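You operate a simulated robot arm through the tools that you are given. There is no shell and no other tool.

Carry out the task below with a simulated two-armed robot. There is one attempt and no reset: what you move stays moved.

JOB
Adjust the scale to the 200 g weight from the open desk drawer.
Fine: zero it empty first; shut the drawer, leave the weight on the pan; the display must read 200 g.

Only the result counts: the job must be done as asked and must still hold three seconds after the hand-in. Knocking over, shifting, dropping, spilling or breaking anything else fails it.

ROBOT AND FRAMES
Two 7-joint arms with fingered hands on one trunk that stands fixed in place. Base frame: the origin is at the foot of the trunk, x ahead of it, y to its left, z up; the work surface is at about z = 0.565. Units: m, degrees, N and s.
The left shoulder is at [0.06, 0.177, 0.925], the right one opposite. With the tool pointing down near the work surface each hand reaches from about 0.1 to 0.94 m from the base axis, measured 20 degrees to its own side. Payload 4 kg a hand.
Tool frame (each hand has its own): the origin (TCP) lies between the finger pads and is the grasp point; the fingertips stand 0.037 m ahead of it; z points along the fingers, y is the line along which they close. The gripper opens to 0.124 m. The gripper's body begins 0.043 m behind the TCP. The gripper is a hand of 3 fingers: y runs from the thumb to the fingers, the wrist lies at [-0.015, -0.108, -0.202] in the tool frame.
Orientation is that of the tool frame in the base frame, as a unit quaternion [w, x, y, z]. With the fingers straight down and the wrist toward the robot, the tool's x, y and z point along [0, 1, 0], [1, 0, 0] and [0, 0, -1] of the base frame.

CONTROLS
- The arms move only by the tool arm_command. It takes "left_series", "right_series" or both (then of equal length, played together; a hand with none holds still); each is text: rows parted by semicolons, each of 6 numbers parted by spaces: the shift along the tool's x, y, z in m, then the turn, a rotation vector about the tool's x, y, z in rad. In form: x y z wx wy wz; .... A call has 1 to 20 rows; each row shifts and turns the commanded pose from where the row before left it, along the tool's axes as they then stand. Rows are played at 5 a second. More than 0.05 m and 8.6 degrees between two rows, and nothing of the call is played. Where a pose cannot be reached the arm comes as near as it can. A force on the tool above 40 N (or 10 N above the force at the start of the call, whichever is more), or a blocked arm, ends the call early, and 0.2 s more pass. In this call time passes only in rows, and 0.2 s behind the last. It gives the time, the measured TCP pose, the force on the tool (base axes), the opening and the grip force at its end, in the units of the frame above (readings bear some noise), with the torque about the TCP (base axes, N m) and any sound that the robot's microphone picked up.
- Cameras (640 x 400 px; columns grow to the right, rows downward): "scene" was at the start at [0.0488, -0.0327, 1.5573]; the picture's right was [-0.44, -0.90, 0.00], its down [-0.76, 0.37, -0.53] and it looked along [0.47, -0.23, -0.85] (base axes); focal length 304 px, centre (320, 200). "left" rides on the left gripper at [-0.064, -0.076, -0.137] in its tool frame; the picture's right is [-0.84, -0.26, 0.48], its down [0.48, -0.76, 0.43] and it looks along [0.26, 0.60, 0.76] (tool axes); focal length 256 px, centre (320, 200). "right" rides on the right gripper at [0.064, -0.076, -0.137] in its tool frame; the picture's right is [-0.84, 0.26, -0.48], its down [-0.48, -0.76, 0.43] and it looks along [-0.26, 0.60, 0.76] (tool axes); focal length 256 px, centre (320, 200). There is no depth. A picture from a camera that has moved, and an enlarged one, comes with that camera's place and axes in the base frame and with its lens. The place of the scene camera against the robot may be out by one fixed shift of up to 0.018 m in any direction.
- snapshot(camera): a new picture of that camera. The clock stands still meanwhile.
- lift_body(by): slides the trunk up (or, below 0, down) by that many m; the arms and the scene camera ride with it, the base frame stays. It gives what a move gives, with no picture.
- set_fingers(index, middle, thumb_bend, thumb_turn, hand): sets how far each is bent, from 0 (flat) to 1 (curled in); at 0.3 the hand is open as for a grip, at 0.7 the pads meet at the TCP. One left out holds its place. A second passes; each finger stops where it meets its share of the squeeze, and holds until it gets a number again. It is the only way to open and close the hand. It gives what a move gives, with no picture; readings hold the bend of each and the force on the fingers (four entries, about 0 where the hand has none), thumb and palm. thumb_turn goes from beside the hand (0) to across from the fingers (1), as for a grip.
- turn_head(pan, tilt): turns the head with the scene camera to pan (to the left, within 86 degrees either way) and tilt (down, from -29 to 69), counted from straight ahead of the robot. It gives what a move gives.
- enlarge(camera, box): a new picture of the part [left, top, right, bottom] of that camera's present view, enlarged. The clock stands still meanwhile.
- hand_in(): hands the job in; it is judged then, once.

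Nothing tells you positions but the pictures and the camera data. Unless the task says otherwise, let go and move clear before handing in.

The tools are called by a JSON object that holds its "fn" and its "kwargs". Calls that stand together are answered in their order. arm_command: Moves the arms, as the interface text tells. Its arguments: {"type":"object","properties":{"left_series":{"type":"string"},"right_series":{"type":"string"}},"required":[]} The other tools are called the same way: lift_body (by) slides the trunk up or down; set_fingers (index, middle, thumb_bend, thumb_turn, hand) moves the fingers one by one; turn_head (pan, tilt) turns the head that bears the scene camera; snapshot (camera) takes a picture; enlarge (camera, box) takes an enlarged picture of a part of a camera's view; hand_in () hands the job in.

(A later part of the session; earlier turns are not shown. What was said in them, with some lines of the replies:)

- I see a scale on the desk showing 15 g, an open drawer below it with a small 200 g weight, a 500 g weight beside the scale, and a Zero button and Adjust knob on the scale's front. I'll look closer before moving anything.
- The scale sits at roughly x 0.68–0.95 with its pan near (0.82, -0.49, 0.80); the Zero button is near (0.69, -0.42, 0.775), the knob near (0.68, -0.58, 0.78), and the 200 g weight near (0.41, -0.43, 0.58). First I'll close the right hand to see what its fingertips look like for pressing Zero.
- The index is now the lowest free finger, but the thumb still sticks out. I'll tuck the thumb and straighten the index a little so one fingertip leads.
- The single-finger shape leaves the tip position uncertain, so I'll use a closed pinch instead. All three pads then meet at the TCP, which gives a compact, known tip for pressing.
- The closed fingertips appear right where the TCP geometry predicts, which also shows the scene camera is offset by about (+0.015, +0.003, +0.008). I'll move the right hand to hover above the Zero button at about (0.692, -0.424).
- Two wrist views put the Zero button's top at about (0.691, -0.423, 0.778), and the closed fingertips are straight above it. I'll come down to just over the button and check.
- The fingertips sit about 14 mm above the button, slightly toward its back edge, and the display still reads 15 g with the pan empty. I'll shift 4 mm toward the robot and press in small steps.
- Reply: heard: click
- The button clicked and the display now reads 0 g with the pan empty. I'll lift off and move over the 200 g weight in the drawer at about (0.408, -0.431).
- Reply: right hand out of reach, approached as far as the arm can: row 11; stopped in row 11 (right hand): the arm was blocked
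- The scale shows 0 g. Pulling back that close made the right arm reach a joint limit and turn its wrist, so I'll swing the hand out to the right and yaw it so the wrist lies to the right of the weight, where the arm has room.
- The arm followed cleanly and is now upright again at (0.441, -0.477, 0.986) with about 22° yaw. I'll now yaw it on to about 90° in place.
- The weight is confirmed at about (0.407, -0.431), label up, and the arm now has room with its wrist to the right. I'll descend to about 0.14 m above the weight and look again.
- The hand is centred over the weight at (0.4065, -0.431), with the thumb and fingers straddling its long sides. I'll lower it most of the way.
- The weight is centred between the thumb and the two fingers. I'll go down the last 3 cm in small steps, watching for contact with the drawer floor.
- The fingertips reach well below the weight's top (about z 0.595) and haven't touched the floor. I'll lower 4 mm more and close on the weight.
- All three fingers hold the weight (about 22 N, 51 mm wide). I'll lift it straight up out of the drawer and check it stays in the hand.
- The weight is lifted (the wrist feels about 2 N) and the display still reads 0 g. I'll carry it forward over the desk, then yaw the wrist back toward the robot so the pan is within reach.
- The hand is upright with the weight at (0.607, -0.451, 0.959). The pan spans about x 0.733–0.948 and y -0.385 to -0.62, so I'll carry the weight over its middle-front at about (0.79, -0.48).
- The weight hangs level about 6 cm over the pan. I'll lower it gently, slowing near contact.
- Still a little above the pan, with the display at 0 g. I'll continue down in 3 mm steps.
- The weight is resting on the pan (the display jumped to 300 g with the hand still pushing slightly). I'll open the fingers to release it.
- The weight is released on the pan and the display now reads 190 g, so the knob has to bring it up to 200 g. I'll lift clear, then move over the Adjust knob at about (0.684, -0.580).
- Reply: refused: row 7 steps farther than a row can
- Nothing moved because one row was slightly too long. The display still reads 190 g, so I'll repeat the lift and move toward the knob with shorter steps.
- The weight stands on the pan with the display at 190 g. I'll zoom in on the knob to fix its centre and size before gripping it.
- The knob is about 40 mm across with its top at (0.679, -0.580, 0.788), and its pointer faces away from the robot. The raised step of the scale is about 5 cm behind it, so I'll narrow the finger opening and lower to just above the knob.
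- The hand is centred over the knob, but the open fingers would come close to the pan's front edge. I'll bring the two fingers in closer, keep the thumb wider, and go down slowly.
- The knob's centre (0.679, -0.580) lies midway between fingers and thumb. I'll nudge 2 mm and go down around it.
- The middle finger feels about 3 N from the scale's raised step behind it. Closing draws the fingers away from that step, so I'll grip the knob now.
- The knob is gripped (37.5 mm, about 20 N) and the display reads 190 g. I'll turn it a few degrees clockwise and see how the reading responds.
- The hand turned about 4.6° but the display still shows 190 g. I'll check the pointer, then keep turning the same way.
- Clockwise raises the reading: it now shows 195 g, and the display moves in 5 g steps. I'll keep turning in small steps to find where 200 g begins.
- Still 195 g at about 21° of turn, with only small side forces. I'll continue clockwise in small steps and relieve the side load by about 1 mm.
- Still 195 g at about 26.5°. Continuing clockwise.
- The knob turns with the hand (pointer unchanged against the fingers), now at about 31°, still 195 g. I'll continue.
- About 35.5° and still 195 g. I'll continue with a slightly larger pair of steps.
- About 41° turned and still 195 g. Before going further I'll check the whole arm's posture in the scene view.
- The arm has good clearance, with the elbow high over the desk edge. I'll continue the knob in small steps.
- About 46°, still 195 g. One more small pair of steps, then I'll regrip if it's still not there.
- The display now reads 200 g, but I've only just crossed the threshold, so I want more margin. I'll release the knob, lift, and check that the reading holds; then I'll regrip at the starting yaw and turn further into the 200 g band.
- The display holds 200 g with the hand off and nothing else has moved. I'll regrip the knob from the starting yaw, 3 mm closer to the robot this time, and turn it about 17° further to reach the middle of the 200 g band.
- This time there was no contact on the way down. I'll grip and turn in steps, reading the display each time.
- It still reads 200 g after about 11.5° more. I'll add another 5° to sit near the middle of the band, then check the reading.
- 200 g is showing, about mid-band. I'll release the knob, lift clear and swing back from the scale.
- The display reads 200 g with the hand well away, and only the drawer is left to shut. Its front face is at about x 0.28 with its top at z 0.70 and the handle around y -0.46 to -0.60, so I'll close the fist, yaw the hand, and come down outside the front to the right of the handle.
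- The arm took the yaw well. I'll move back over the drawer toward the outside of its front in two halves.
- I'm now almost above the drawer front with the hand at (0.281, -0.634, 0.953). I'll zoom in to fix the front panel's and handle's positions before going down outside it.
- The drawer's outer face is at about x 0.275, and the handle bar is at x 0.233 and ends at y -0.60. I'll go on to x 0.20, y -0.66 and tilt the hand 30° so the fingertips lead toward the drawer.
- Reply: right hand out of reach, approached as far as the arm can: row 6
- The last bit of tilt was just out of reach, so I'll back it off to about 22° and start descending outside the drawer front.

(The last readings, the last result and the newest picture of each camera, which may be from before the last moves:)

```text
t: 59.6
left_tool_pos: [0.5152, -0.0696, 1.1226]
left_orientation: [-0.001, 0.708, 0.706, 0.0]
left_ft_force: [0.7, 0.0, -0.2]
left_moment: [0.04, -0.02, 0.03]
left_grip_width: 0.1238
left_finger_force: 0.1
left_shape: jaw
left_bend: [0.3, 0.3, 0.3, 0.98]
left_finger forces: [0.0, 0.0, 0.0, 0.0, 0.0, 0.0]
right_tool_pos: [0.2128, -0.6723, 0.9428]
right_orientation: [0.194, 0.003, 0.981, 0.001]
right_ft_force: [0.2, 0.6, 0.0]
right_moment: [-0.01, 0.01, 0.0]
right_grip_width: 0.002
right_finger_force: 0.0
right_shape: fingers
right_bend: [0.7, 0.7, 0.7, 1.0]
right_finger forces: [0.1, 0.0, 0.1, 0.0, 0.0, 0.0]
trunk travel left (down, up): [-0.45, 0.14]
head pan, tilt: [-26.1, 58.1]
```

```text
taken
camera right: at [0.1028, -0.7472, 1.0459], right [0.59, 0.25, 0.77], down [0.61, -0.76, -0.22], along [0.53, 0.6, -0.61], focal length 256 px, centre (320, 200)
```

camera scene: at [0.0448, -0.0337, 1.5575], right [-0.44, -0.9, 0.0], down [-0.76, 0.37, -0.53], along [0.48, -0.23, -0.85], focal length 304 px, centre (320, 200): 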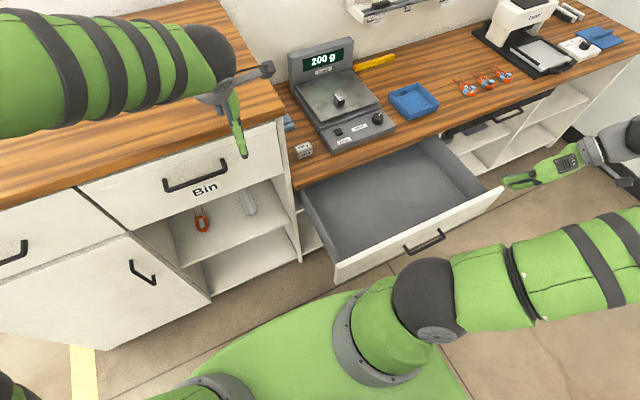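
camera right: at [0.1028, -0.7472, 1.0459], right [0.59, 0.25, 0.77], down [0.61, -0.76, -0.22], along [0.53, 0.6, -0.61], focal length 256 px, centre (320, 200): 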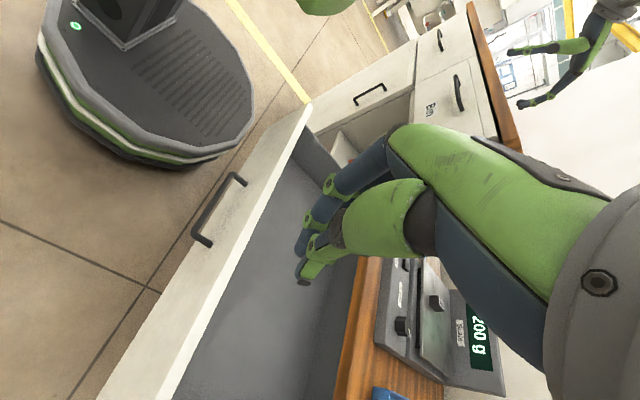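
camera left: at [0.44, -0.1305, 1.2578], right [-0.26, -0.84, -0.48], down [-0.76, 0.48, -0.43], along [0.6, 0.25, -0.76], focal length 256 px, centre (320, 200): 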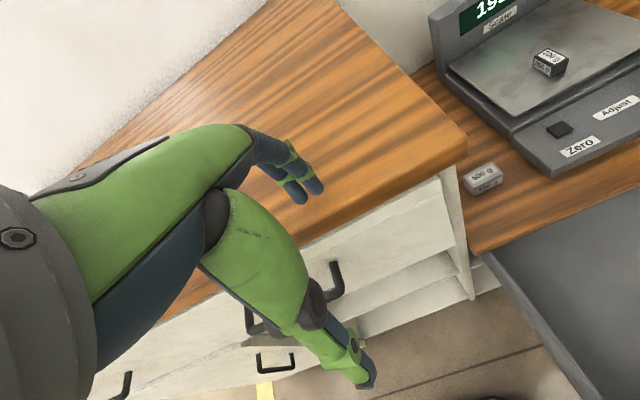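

The hand is at (0.213, -0.672, 0.943), tilted 22°, outside the drawer front with about 27 mm to spare. I'll descend in stages and watch reach.

{"fn": "arm_command", "kwargs": {"right_series": "0.0143 0 0.0222 0 0 0; 0.0114 0 0.0277 0 0 0; 0.0114 0 0.0277 0 0 0"}}

{"fn": "snapshot", "kwargs": {"camera": "scene"}}

```text
t: 60.4
left_tool_pos: [0.5155, -0.0691, 1.1219]
left_orientation: [0.0, 0.707, 0.707, 0.0]
left_ft_force: [0.2, 0.6, 0.4]
left_moment: [-0.02, -0.03, -0.02]
left_grip_width: 0.1237
left_finger_force: 0.1
left_shape: jaw
left_bend: [0.3, 0.3, 0.3, 0.98]
left_finger forces: [0.0, 0.1, 0.0, 0.1, 0.0, 0.0]
right_tool_pos: [0.2087, -0.6721, 0.8579]
right_orientation: [0.195, 0.001, 0.981, 0.0]
right_ft_force: [0.2, -0.7, -0.1]
right_moment: [-0.03, -0.01, 0.02]
right_grip_width: 0.002
right_finger_force: 0.0
right_shape: fingers
right_bend: [0.7, 0.7, 0.7, 1.0]
right_finger forces: [0.1, 0.0, 0.0, 0.0, 0.0, 0.1]
trunk travel left (down, up): [-0.45, 0.14]
head pan, tilt: [-26.1, 58.1]
```

```text
taken
camera scene: at [0.0487, -0.0332, 1.5574], right [-0.44, -0.9, 0.0], down [-0.76, 0.37, -0.53], along [0.47, -0.23, -0.85], focal length 304 px, centre (320, 200)
```

scene: 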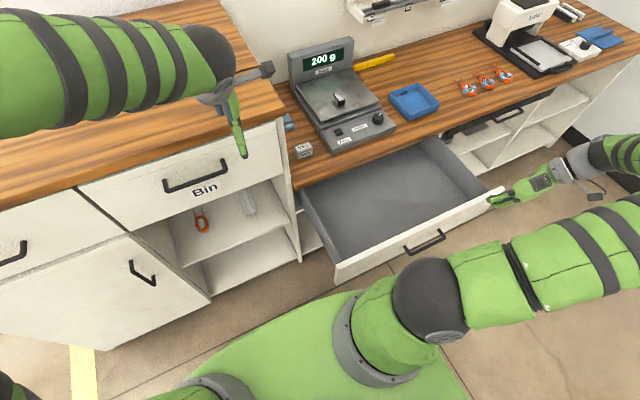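

The descent is clean. I'll continue down to about z 0.74, then check.

{"fn": "arm_command", "kwargs": {"right_series": "0.0133 0 0.027 0 0 0; 0.0133 0 0.027 0 0 0; 0.0133 0 0.027 0 0 0; 0.0133 0 0.027 0 0 0"}}

{"fn": "snapshot", "kwargs": {"camera": "scene"}}

{"fn": "snapshot", "kwargs": {"camera": "right"}}

```text
t: 61.4
left_tool_pos: [0.5165, -0.0689, 1.1225]
left_orientation: [0.0, 0.707, 0.707, 0.0]
left_ft_force: [0.4, -0.1, -0.1]
left_moment: [0.01, 0.0, -0.04]
left_grip_width: 0.1238
left_finger_force: 0.1
left_shape: jaw
left_bend: [0.3, 0.3, 0.3, 0.98]
left_finger forces: [0.0, 0.1, 0.1, 0.0, 0.0, 0.1]
right_tool_pos: [0.2025, -0.6711, 0.7355]
right_orientation: [0.195, 0.003, 0.981, 0.001]
right_ft_force: [-0.5, -0.5, -0.2]
right_moment: [0.0, -0.02, 0.0]
right_grip_width: 0.0018
right_finger_force: 0.1
right_shape: fingers
right_bend: [0.7, 0.7, 0.7, 1.0]
right_finger forces: [0.1, 0.0, 0.1, 0.1, 0.1, 0.1]
trunk travel left (down, up): [-0.45, 0.14]
head pan, tilt: [-26.1, 58.1]
```

```text
taken
camera scene: at [0.0488, -0.0332, 1.5574], right [-0.44, -0.9, 0.0], down [-0.76, 0.37, -0.53], along [0.47, -0.23, -0.85], focal length 304 px, centre (320, 200)
```

scene: 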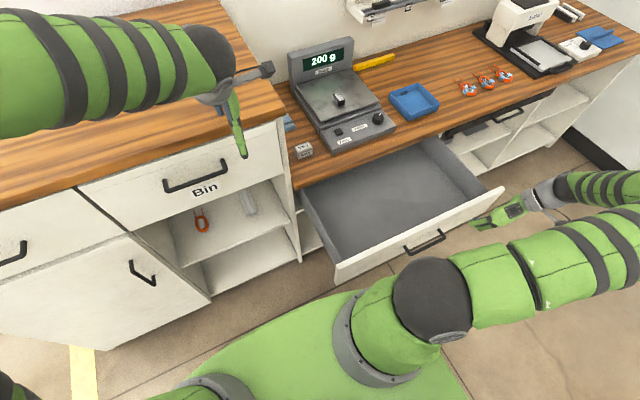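

```text
taken
camera right: at [0.0919, -0.7464, 0.8389], right [0.59, 0.25, 0.77], down [0.61, -0.76, -0.22], along [0.53, 0.6, -0.61], focal length 256 px, centre (320, 200)
```

right: 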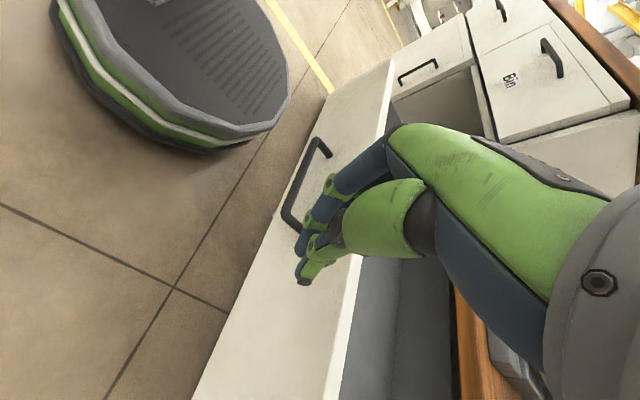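

The fingertips are in front of the drawer face, just right of the handle. I'll go down another 65 mm and then push forward.

{"fn": "arm_command", "kwargs": {"right_series": "0.0114 0 0.0277 0 0 0; 0.0124 -0.003 0.0305 0 0 0"}}

{"fn": "snapshot", "kwargs": {"camera": "right"}}

{"fn": "enlarge", "kwargs": {"camera": "scene", "box": [400, 140, 600, 290]}}

```text
t: 62.0
left_tool_pos: [0.515, -0.0683, 1.1232]
left_orientation: [0.001, 0.707, 0.707, 0.0]
left_ft_force: [0.1, -1.1, 0.1]
left_moment: [0.06, -0.01, -0.02]
left_grip_width: 0.1236
left_finger_force: 0.1
left_shape: jaw
left_bend: [0.3, 0.3, 0.3, 0.98]
left_finger forces: [0.0, 0.0, 0.0, 0.0, 0.1, 0.1]
right_tool_pos: [0.2046, -0.6737, 0.6726]
right_orientation: [0.195, 0.002, 0.981, 0.001]
right_ft_force: [0.0, -0.3, 0.4]
right_moment: [0.02, 0.0, -0.01]
right_grip_width: 0.002
right_finger_force: 0.0
right_shape: fingers
right_bend: [0.7, 0.7, 0.7, 1.0]
right_finger forces: [0.1, 0.0, 0.0, 0.0, 0.1, 0.0]
trunk travel left (down, up): [-0.45, 0.14]
head pan, tilt: [-26.1, 58.1]
```

```text
taken
camera right: at [0.0929, -0.7492, 0.7769], right [0.59, 0.25, 0.77], down [0.61, -0.76, -0.22], along [0.53, 0.6, -0.6], focal length 256 px, centre (320, 200)
```

right: 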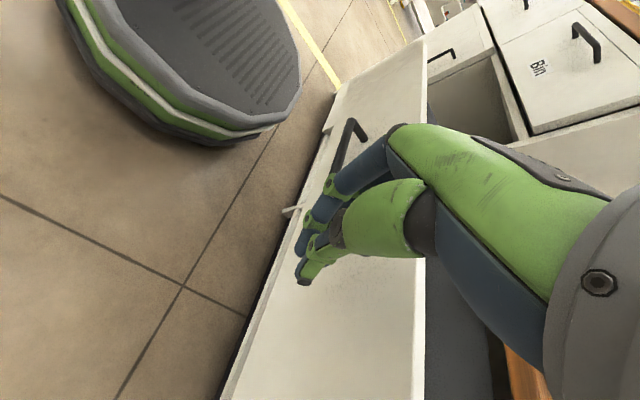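

```text
2.67 times, centred on (500, 215) of scene
camera zoom: at [0.0488, -0.0332, 1.5574], right [-0.44, -0.9, 0.0], down [-0.76, 0.37, -0.53], along [0.47, -0.23, -0.85], focal length 809 px, centre (-160, 160)
```

zoom: 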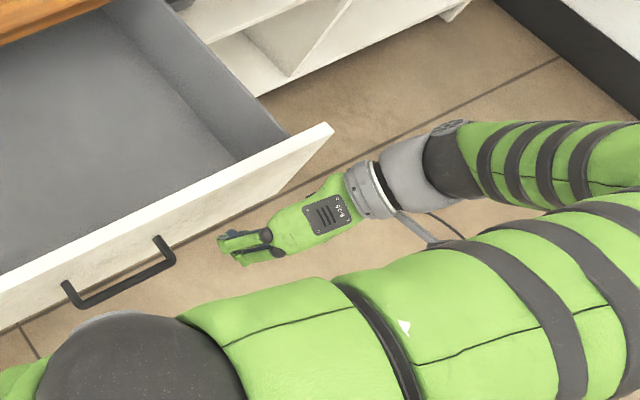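

The hand is in place outside the drawer front. I notice a small white shape near the fingertips, so I'll zoom in on it before pushing.

{"fn": "enlarge", "kwargs": {"camera": "right", "box": [240, 100, 400, 300]}}

```text
2.00 times, centred on (320, 200) of right
camera zoom: at [0.0929, -0.7492, 0.7769], right [0.59, 0.25, 0.77], down [0.61, -0.76, -0.22], along [0.53, 0.6, -0.6], focal length 512 px, centre (320, 200)
```

zoom: 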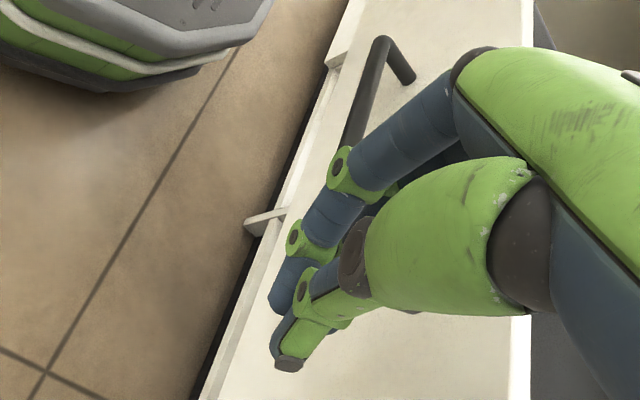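

That is just the edge of the shelf unit behind and below the drawer, so the way is clear. I'll push the front forward slowly and watch the force.

{"fn": "arm_command", "kwargs": {"right_series": "-0.0139 0 0.0057 0 0 0; -0.0139 0 0.0057 0 0 0; -0.0139 0 0.0057 0 0 0; -0.0139 0 0.0057 0 0 0; -0.0139 0 0.0057 0 0 0; -0.0139 0 0.0057 0 0 0"}}

{"fn": "snapshot", "kwargs": {"camera": "right"}}

{"fn": "snapshot", "kwargs": {"camera": "scene"}}

```text
t: 63.4
left_tool_pos: [0.516, -0.0685, 1.122]
left_orientation: [0.0, 0.707, 0.707, 0.0]
left_ft_force: [-0.3, -0.1, 0.2]
left_moment: [-0.02, -0.03, -0.05]
left_grip_width: 0.1239
left_finger_force: 0.1
left_shape: jaw
left_bend: [0.3, 0.3, 0.3, 0.98]
left_finger forces: [0.1, 0.1, 0.0, 0.1, 0.0, 0.0]
right_tool_pos: [0.293, -0.6736, 0.6736]
right_orientation: [0.194, 0.003, 0.981, -0.001]
right_ft_force: [0.1, -0.1, -0.1]
right_moment: [0.0, -0.03, 0.01]
right_grip_width: 0.002
right_finger_force: 0.0
right_shape: fingers
right_bend: [0.7, 0.7, 0.7, 1.0]
right_finger forces: [0.0, 0.1, 0.0, 0.1, 0.0, 0.0]
trunk travel left (down, up): [-0.45, 0.14]
head pan, tilt: [-26.1, 58.1]
```

```text
taken
camera right: at [0.1818, -0.7492, 0.7767], right [0.59, 0.25, 0.77], down [0.61, -0.76, -0.22], along [0.53, 0.6, -0.6], focal length 256 px, centre (320, 200)
```

right: 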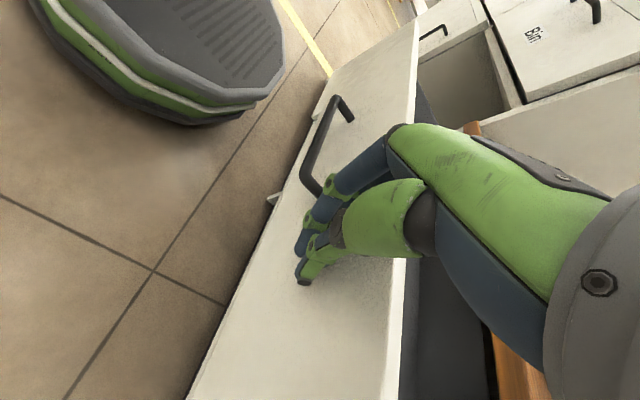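

```text
taken
camera scene: at [0.049, -0.0329, 1.5573], right [-0.44, -0.9, 0.0], down [-0.76, 0.37, -0.53], along [0.47, -0.23, -0.85], focal length 304 px, centre (320, 200)
```

scene: 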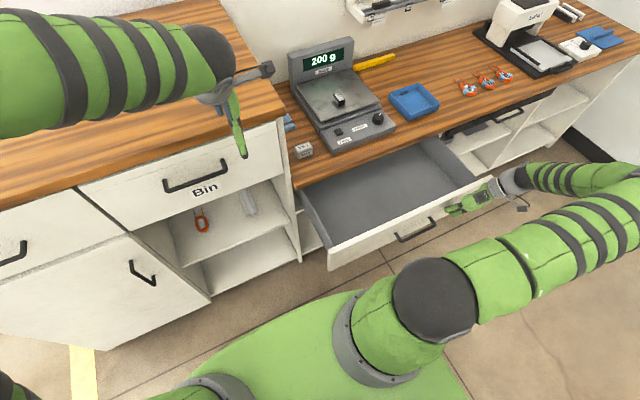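

The drawer is sliding in and the display still reads 200 g. I'll keep pushing.

{"fn": "arm_command", "kwargs": {"right_series": "-0.0139 0 0.0057 0 0 0; -0.0139 0 0.0057 0 0 0; -0.0139 0 0.0057 0 0 0; -0.0139 0 0.0057 0 0 0; -0.0139 0 0.0057 0 0 0; -0.0139 0 0.0057 0 0 0; -0.0139 0 0.0057 0 0 0; -0.0139 0 0.0057 0 0 0"}}

{"fn": "snapshot", "kwargs": {"camera": "right"}}

{"fn": "snapshot", "kwargs": {"camera": "scene"}}

```text
t: 65.2
left_tool_pos: [0.5173, -0.0681, 1.1224]
left_orientation: [0.0, 0.707, 0.707, 0.0]
left_ft_force: [-0.6, 0.2, -0.6]
left_moment: [0.0, -0.03, -0.02]
left_grip_width: 0.124
left_finger_force: 0.1
left_shape: jaw
left_bend: [0.3, 0.3, 0.3, 0.98]
left_finger forces: [0.0, 0.0, 0.0, 0.1, 0.0, 0.0]
right_tool_pos: [0.413, -0.6757, 0.6731]
right_orientation: [0.194, 0.003, 0.981, 0.001]
right_ft_force: [0.6, 0.2, 0.6]
right_moment: [-0.02, 0.0, 0.01]
right_grip_width: 0.0022
right_finger_force: 0.1
right_shape: fingers
right_bend: [0.7, 0.7, 0.7, 1.0]
right_finger forces: [0.1, 0.1, 0.0, 0.1, 0.0, 0.0]
trunk travel left (down, up): [-0.45, 0.14]
head pan, tilt: [-26.1, 58.1]
```

```text
taken
camera right: at [0.3015, -0.7509, 0.7763], right [0.59, 0.25, 0.77], down [0.61, -0.76, -0.22], along [0.53, 0.6, -0.6], focal length 256 px, centre (320, 200)
```

right: 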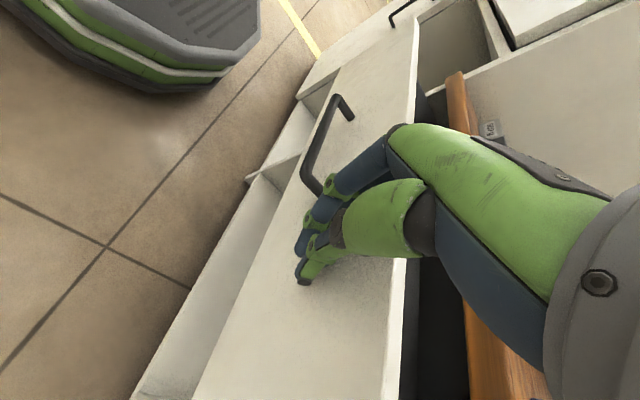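

```text
taken
camera scene: at [0.049, -0.0329, 1.5573], right [-0.44, -0.9, 0.0], down [-0.76, 0.37, -0.53], along [0.47, -0.23, -0.85], focal length 304 px, centre (320, 200)
```

scene: 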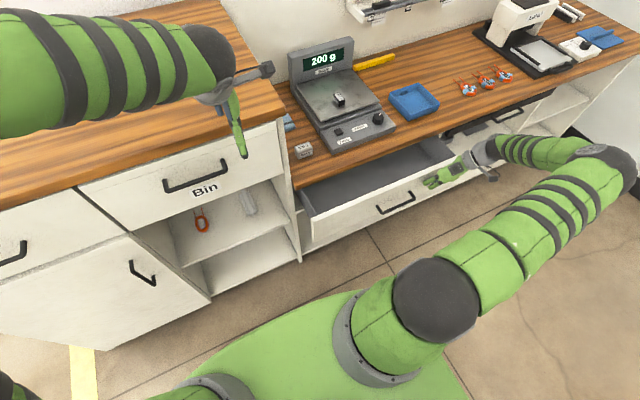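

The drawer is about 10 cm from shut with no resistance. I'll continue, slowing toward the end.

{"fn": "arm_command", "kwargs": {"right_series": "-0.0139 0 0.0057 0 0 0; -0.0139 0 0.0057 0 0 0; -0.0139 0 0.0057 0 0 0; -0.0092 0 0.0038 0 0 0; -0.0092 0 0.0038 0 0 0"}}

{"fn": "snapshot", "kwargs": {"camera": "right"}}

{"fn": "enlarge", "kwargs": {"camera": "scene", "box": [280, 110, 520, 260]}}

```text
t: 66.4
left_tool_pos: [0.5154, -0.0676, 1.1212]
left_orientation: [0.0, 0.707, 0.707, 0.0]
left_ft_force: [-0.2, -0.3, 0.1]
left_moment: [-0.02, 0.02, 0.0]
left_grip_width: 0.1237
left_finger_force: 0.0
left_shape: jaw
left_bend: [0.3, 0.3, 0.3, 0.98]
left_finger forces: [0.0, 0.0, 0.1, 0.0, 0.1, 0.1]
right_tool_pos: [0.4769, -0.6745, 0.676]
right_orientation: [0.195, 0.002, 0.981, 0.0]
right_ft_force: [-0.1, -0.4, 0.2]
right_moment: [-0.06, -0.01, 0.0]
right_grip_width: 0.0022
right_finger_force: 0.0
right_shape: fingers
right_bend: [0.7, 0.7, 0.7, 1.0]
right_finger forces: [0.1, 0.0, 0.0, 0.0, 0.1, 0.1]
trunk travel left (down, up): [-0.45, 0.14]
head pan, tilt: [-26.1, 58.1]
```

```text
taken
camera right: at [0.3671, -0.7503, 0.7785], right [0.59, 0.25, 0.77], down [0.61, -0.76, -0.22], along [0.53, 0.6, -0.6], focal length 256 px, centre (320, 200)
```

right: 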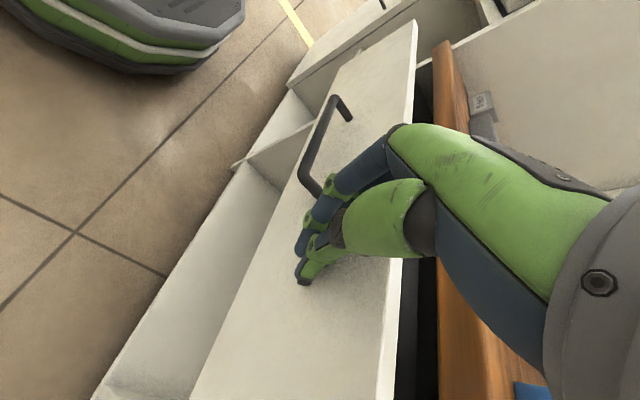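

```text
2.67 times, centred on (400, 185) of scene
camera zoom: at [0.049, -0.0327, 1.5573], right [-0.44, -0.9, 0.0], down [-0.76, 0.37, -0.53], along [0.47, -0.23, -0.85], focal length 809 px, centre (107, 240)
```

zoom: 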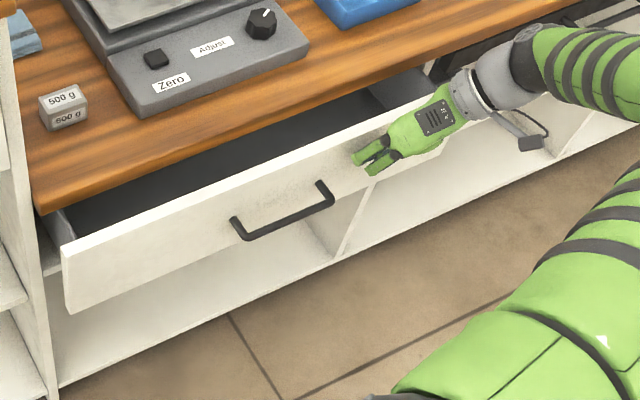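

About 5 cm remains, and the hand is clear of the desk edge. I'll continue in 1 cm steps.

{"fn": "arm_command", "kwargs": {"right_series": "-0.0092 0 0.0038 0 0 0; -0.0092 0 0.0038 0 0 0; -0.0092 0 0.0038 0 0 0; -0.0092 0 0.0038 0 0 0"}}

{"fn": "snapshot", "kwargs": {"camera": "right"}}

{"fn": "enlarge", "kwargs": {"camera": "scene", "box": [280, 110, 520, 260]}}

```text
t: 67.4
left_tool_pos: [0.517, -0.0692, 1.1227]
left_orientation: [0.001, 0.707, 0.707, 0.0]
left_ft_force: [0.0, 0.3, 0.9]
left_moment: [0.02, -0.01, -0.01]
left_grip_width: 0.1237
left_finger_force: 0.1
left_shape: jaw
left_bend: [0.3, 0.3, 0.3, 0.98]
left_finger forces: [0.0, 0.1, 0.0, 0.1, 0.0, 0.0]
right_tool_pos: [0.5168, -0.6753, 0.6738]
right_orientation: [0.195, 0.002, 0.981, 0.001]
right_ft_force: [0.0, -0.3, -0.4]
right_moment: [0.02, 0.0, 0.0]
right_grip_width: 0.0019
right_finger_force: 0.0
right_shape: fingers
right_bend: [0.7, 0.7, 0.7, 1.0]
right_finger forces: [0.0, 0.1, 0.0, 0.0, 0.0, 0.0]
trunk travel left (down, up): [-0.45, 0.14]
head pan, tilt: [-26.1, 58.1]
```

```text
taken
camera right: at [0.4057, -0.75, 0.7771], right [0.59, 0.25, 0.77], down [0.61, -0.76, -0.22], along [0.53, 0.6, -0.6], focal length 256 px, centre (320, 200)
```

right: 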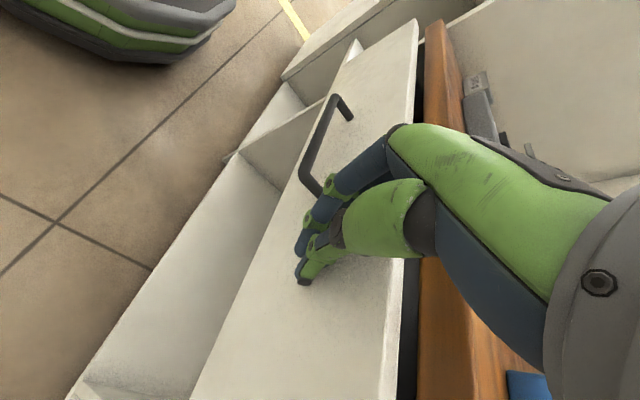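

```text
2.67 times, centred on (400, 185) of scene
camera zoom: at [0.049, -0.0328, 1.5573], right [-0.44, -0.9, 0.0], down [-0.76, 0.37, -0.53], along [0.47, -0.23, -0.85], focal length 809 px, centre (107, 240)
```

zoom: 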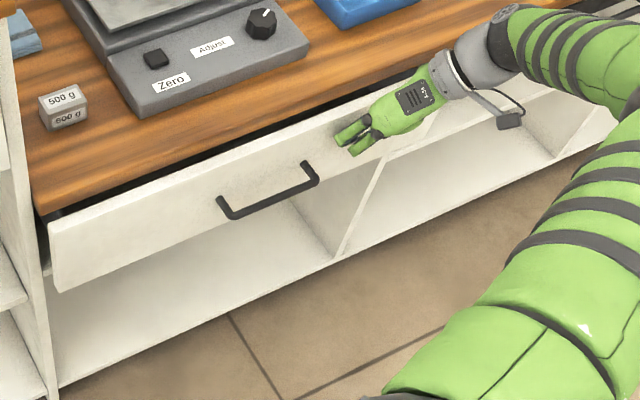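

A gap of about 2 cm is left. I'll press on in 5 mm steps until it stops.

{"fn": "arm_command", "kwargs": {"right_series": "-0.0046 0 0.0019 0 0 0; -0.0046 0 0.0019 0 0 0; -0.0046 0 0.0019 0 0 0"}}

{"fn": "enlarge", "kwargs": {"camera": "scene", "box": [280, 110, 520, 260]}}

{"fn": "snapshot", "kwargs": {"camera": "right"}}

```text
t: 68.2
left_tool_pos: [0.5152, -0.068, 1.1213]
left_orientation: [0.0, 0.708, 0.707, 0.0]
left_ft_force: [0.9, 0.3, 0.1]
left_moment: [-0.03, -0.01, -0.01]
left_grip_width: 0.1236
left_finger_force: 0.1
left_shape: jaw
left_bend: [0.3, 0.3, 0.3, 0.98]
left_finger forces: [0.1, 0.0, 0.0, 0.0, 0.0, 0.0]
right_tool_pos: [0.5314, -0.6748, 0.6736]
right_orientation: [0.195, 0.001, 0.981, 0.0]
right_ft_force: [0.1, -0.1, 0.0]
right_moment: [-0.01, 0.02, 0.0]
right_grip_width: 0.0021
right_finger_force: 0.1
right_shape: fingers
right_bend: [0.7, 0.7, 0.7, 1.0]
right_finger forces: [0.0, 0.0, 0.1, 0.0, 0.0, 0.0]
trunk travel left (down, up): [-0.45, 0.14]
head pan, tilt: [-26.1, 58.1]
```

```text
2.67 times, centred on (400, 185) of scene
camera zoom: at [0.0489, -0.0328, 1.5573], right [-0.44, -0.9, 0.0], down [-0.76, 0.37, -0.53], along [0.47, -0.23, -0.85], focal length 809 px, centre (107, 240)
```

zoom: 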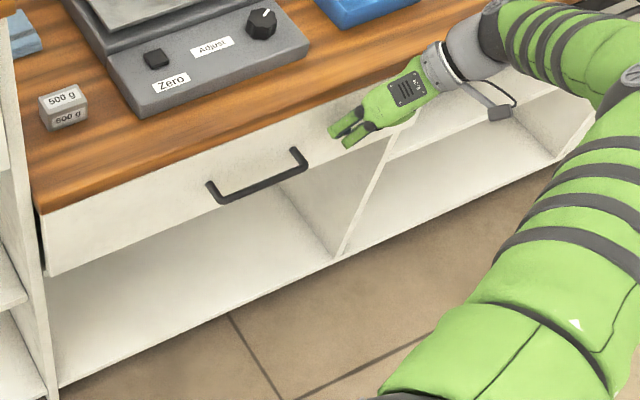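

```text
taken
camera right: at [0.4215, -0.75, 0.7769], right [0.59, 0.25, 0.77], down [0.61, -0.76, -0.22], along [0.53, 0.6, -0.6], focal length 256 px, centre (320, 200)
```

right: 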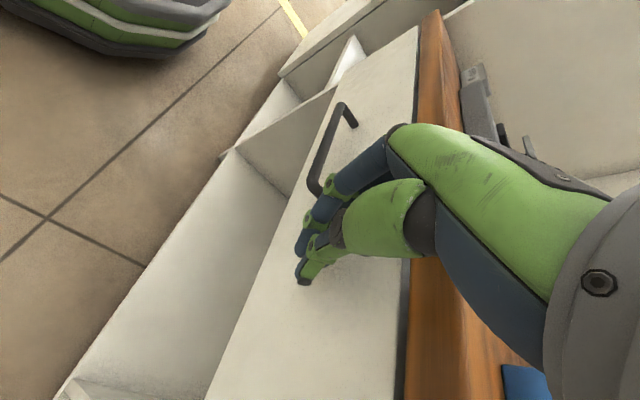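

The front is now almost against the desk. I'll keep pressing gently until I feel the stop.

{"fn": "arm_command", "kwargs": {"right_series": "-0.0046 0 0.0019 0 0 0; -0.0046 0 0.0019 0 0 0; -0.0028 0 0.0011 0 0 0"}}

{"fn": "enlarge", "kwargs": {"camera": "scene", "box": [280, 110, 520, 260]}}

{"fn": "snapshot", "kwargs": {"camera": "right"}}

```text
t: 69.0
left_tool_pos: [0.5163, -0.0682, 1.1213]
left_orientation: [-0.001, 0.707, 0.707, -0.001]
left_ft_force: [0.3, 1.0, -0.3]
left_moment: [0.03, -0.03, -0.01]
left_grip_width: 0.1239
left_finger_force: 0.1
left_shape: jaw
left_bend: [0.3, 0.3, 0.3, 0.98]
left_finger forces: [0.0, 0.0, 0.0, 0.0, 0.1, 0.1]
right_tool_pos: [0.5445, -0.6774, 0.6758]
right_orientation: [0.194, 0.003, 0.981, 0.0]
right_ft_force: [-0.8, -0.9, 0.0]
right_moment: [-0.02, 0.03, 0.02]
right_grip_width: 0.0019
right_finger_force: 0.0
right_shape: fingers
right_bend: [0.7, 0.7, 0.7, 1.0]
right_finger forces: [0.0, 0.0, 0.0, 0.0, 0.0, 0.0]
trunk travel left (down, up): [-0.45, 0.14]
head pan, tilt: [-26.1, 58.1]
```

```text
2.67 times, centred on (400, 185) of scene
camera zoom: at [0.0488, -0.0328, 1.5573], right [-0.44, -0.9, 0.0], down [-0.76, 0.37, -0.53], along [0.47, -0.23, -0.85], focal length 809 px, centre (107, 240)
```

zoom: 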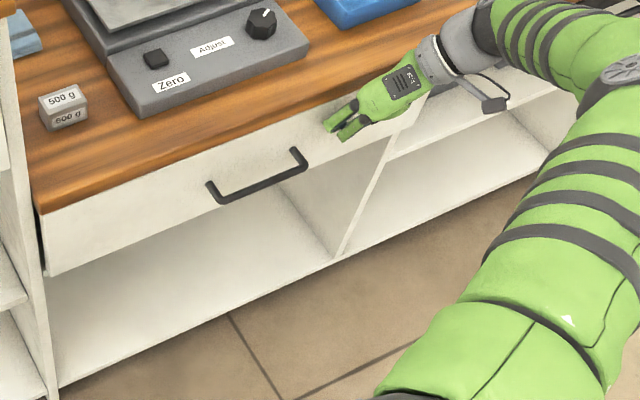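

```text
taken
camera right: at [0.4336, -0.7508, 0.7769], right [0.59, 0.25, 0.77], down [0.61, -0.76, -0.22], along [0.53, 0.6, -0.6], focal length 256 px, centre (320, 200)
```

right: 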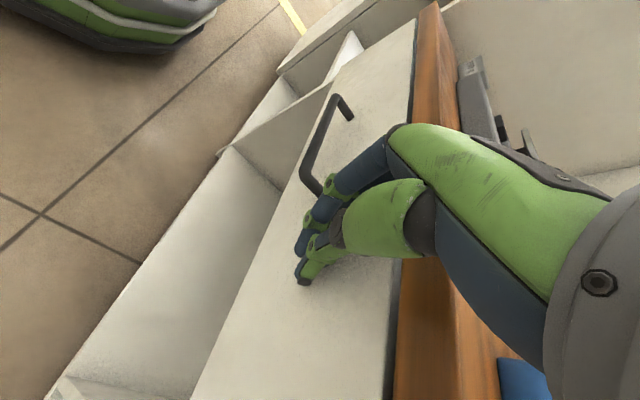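

The drawer hasn't moved since the last picture while my hand advanced 13 mm without contact, so it seems to have coasted to its stop. I'll go forward until I actually touch it, to be sure.

{"fn": "arm_command", "kwargs": {"right_series": "-0.0037 0 0.0015 0 0 0; -0.0037 0 0.0015 0 0 0; -0.0037 0 0.0015 0 0 0"}}

{"fn": "enlarge", "kwargs": {"camera": "scene", "box": [280, 110, 520, 260]}}

{"fn": "snapshot", "kwargs": {"camera": "right"}}

```text
t: 69.8
left_tool_pos: [0.5153, -0.0672, 1.1234]
left_orientation: [0.0, 0.707, 0.707, 0.0]
left_ft_force: [0.4, -0.1, 0.0]
left_moment: [-0.02, -0.03, 0.01]
left_grip_width: 0.1236
left_finger_force: 0.0
left_shape: jaw
left_bend: [0.3, 0.3, 0.3, 0.98]
left_finger forces: [0.1, 0.0, 0.0, 0.0, 0.0, 0.1]
right_tool_pos: [0.5473, -0.6768, 0.6701]
right_orientation: [0.185, 0.0, 0.983, 0.002]
right_ft_force: [-26.9, 3.4, 5.0]
right_moment: [0.05, 0.53, 0.16]
right_grip_width: 0.0021
right_finger_force: 13.2
right_shape: fingers
right_bend: [0.7, 0.71, 0.7, 1.0]
right_finger forces: [0.0, 26.1, 0.0, 0.1, 0.0, 0.1]
trunk travel left (down, up): [-0.45, 0.14]
head pan, tilt: [-26.1, 58.1]
stopped in row 3 (right hand): the force on the tool passed its limit at 44 N (the readings are from after the stop); the commanded pose is now the measured one
```

```text
2.67 times, centred on (400, 185) of scene
camera zoom: at [0.0474, -0.0321, 1.5574], right [-0.44, -0.9, 0.0], down [-0.76, 0.37, -0.53], along [0.47, -0.23, -0.85], focal length 809 px, centre (107, 240)
```

zoom: 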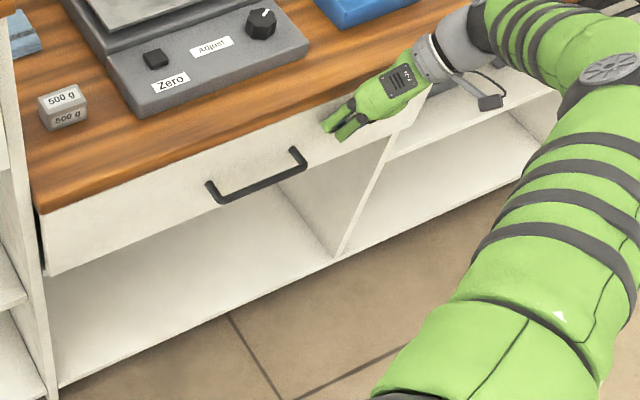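

```text
taken
camera right: at [0.4392, -0.7521, 0.775], right [0.61, 0.25, 0.75], down [0.61, -0.76, -0.23], along [0.51, 0.6, -0.61], focal length 256 px, centre (320, 200)
```

right: 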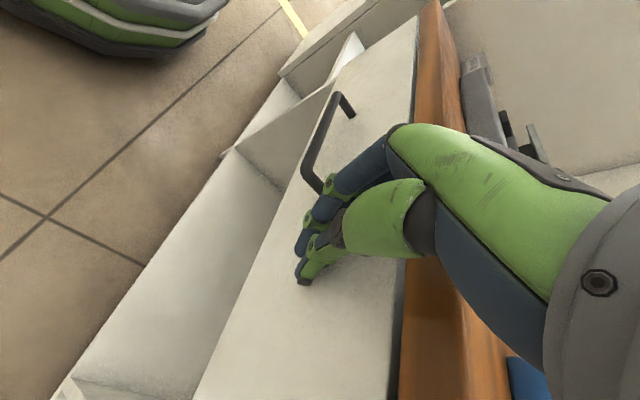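

The drawer is hard against its stop (force rose to about 44 N with no movement), so it is shut. I'll back the hand off and up, then verify everything.

{"fn": "arm_command", "kwargs": {"right_series": "0.0093 0 -0.0038 0 0 0; 0.0185 0 -0.0076 0 0 0; 0.0278 0 -0.0114 0 0 0; 0.0278 0 -0.0114 0 0 0; 0.0278 0 -0.0114 0 0 0; -0.0114 0 -0.0277 0 0 0; -0.0114 0 -0.0277 0 0 0; -0.0114 0 -0.0277 0 0 0; -0.0114 0 -0.0277 0 0 0; -0.0114 0 -0.0277 0 0 0"}}

{"fn": "snapshot", "kwargs": {"camera": "scene"}}

{"fn": "enlarge", "kwargs": {"camera": "scene", "box": [280, 30, 440, 150]}}

{"fn": "enlarge", "kwargs": {"camera": "scene", "box": [280, 110, 520, 260]}}

```text
t: 72.0
left_tool_pos: [0.5157, -0.0669, 1.1225]
left_orientation: [0.0, 0.706, 0.708, 0.0]
left_ft_force: [-0.8, -0.9, 0.4]
left_moment: [-0.03, 0.02, -0.01]
left_grip_width: 0.1237
left_finger_force: 0.0
left_shape: jaw
left_bend: [0.3, 0.3, 0.3, 0.98]
left_finger forces: [0.0, 0.0, 0.0, 0.1, 0.0, 0.1]
right_tool_pos: [0.4323, -0.677, 0.8221]
right_orientation: [0.188, 0.001, 0.982, 0.002]
right_ft_force: [-0.2, 0.0, 0.6]
right_moment: [-0.01, -0.02, -0.01]
right_grip_width: 0.0021
right_finger_force: 0.1
right_shape: fingers
right_bend: [0.7, 0.7, 0.7, 1.0]
right_finger forces: [0.0, 0.0, 0.1, 0.0, 0.1, 0.0]
trunk travel left (down, up): [-0.45, 0.14]
head pan, tilt: [-26.1, 58.1]
```

```text
taken
camera scene: at [0.0486, -0.0325, 1.5573], right [-0.44, -0.9, 0.0], down [-0.76, 0.37, -0.53], along [0.47, -0.23, -0.85], focal length 304 px, centre (320, 200)
```

scene: 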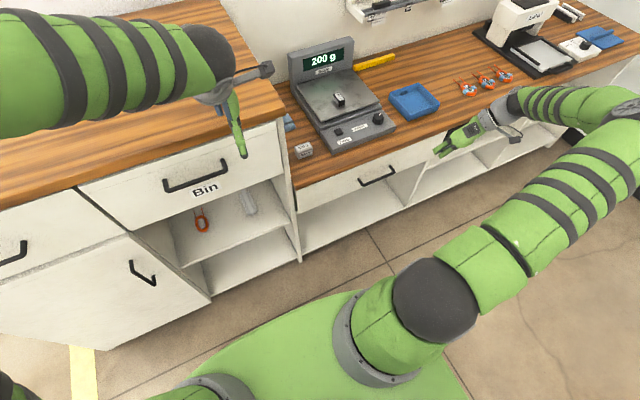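

```text
3.33 times, centred on (360, 90) of scene
camera zoom: at [0.0486, -0.0325, 1.5573], right [-0.44, -0.9, 0.0], down [-0.76, 0.37, -0.53], along [0.47, -0.23, -0.85], focal length 1012 px, centre (187, 567)
```

zoom: 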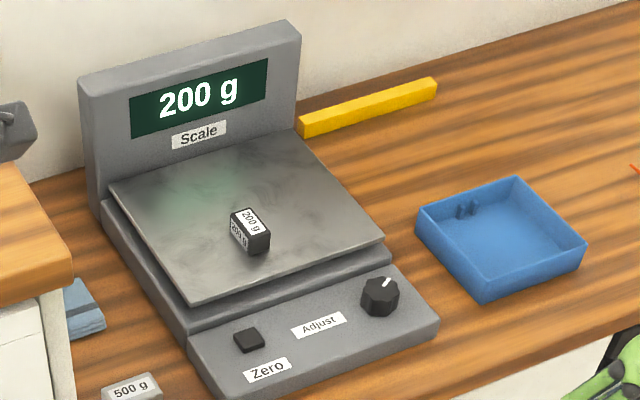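

```text
2.67 times, centred on (400, 185) of scene
camera zoom: at [0.0486, -0.0325, 1.5573], right [-0.44, -0.9, 0.0], down [-0.76, 0.37, -0.53], along [0.47, -0.23, -0.85], focal length 809 px, centre (107, 240)
```

zoom: 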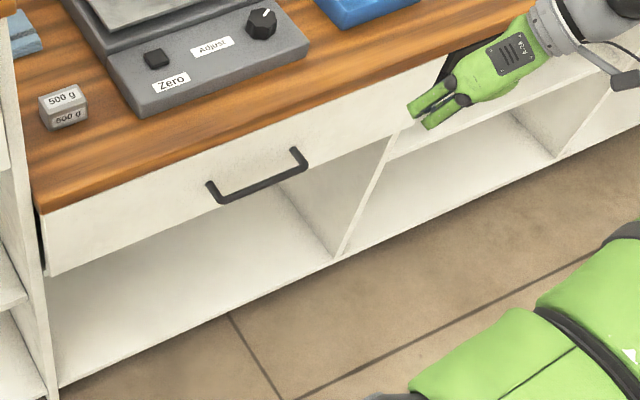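

The drawer is fully shut and staying shut, the 200 g weight stands alone on the pan, and the display reads 200 g. The scale was zeroed empty first, everything else is where it was, and both hands are clear, so I'm handing in.

{"fn": "hand_in", "kwargs": {}}

```text
The job is handed in.
```

The scale now reads 200 g with the 200 g weight alone on the pan, and the drawer is shut. I've handed the job in, but no result has come back yet.

- **Zero:** I pressed Zero with the pan empty, and the display went from 15 g to 0 g.
- **Adjust:** With the weight on, it first read 190 g. The display moves in 5 g steps, so I turned Adjust clockwise past the point where 200 g appeared, to about the middle of that step.
- **Drawer:** I pushed it in until it hit its stop, and it stayed shut after I moved the hand away.
- **Other objects:** Nothing else looked moved in the last pictures. While I was reaching around the knob, one finger touched the scale with about 3 N. The scale did not visibly shift.

I did not check the empty reading again after turning Adjust, because the weight had to stay on the pan.
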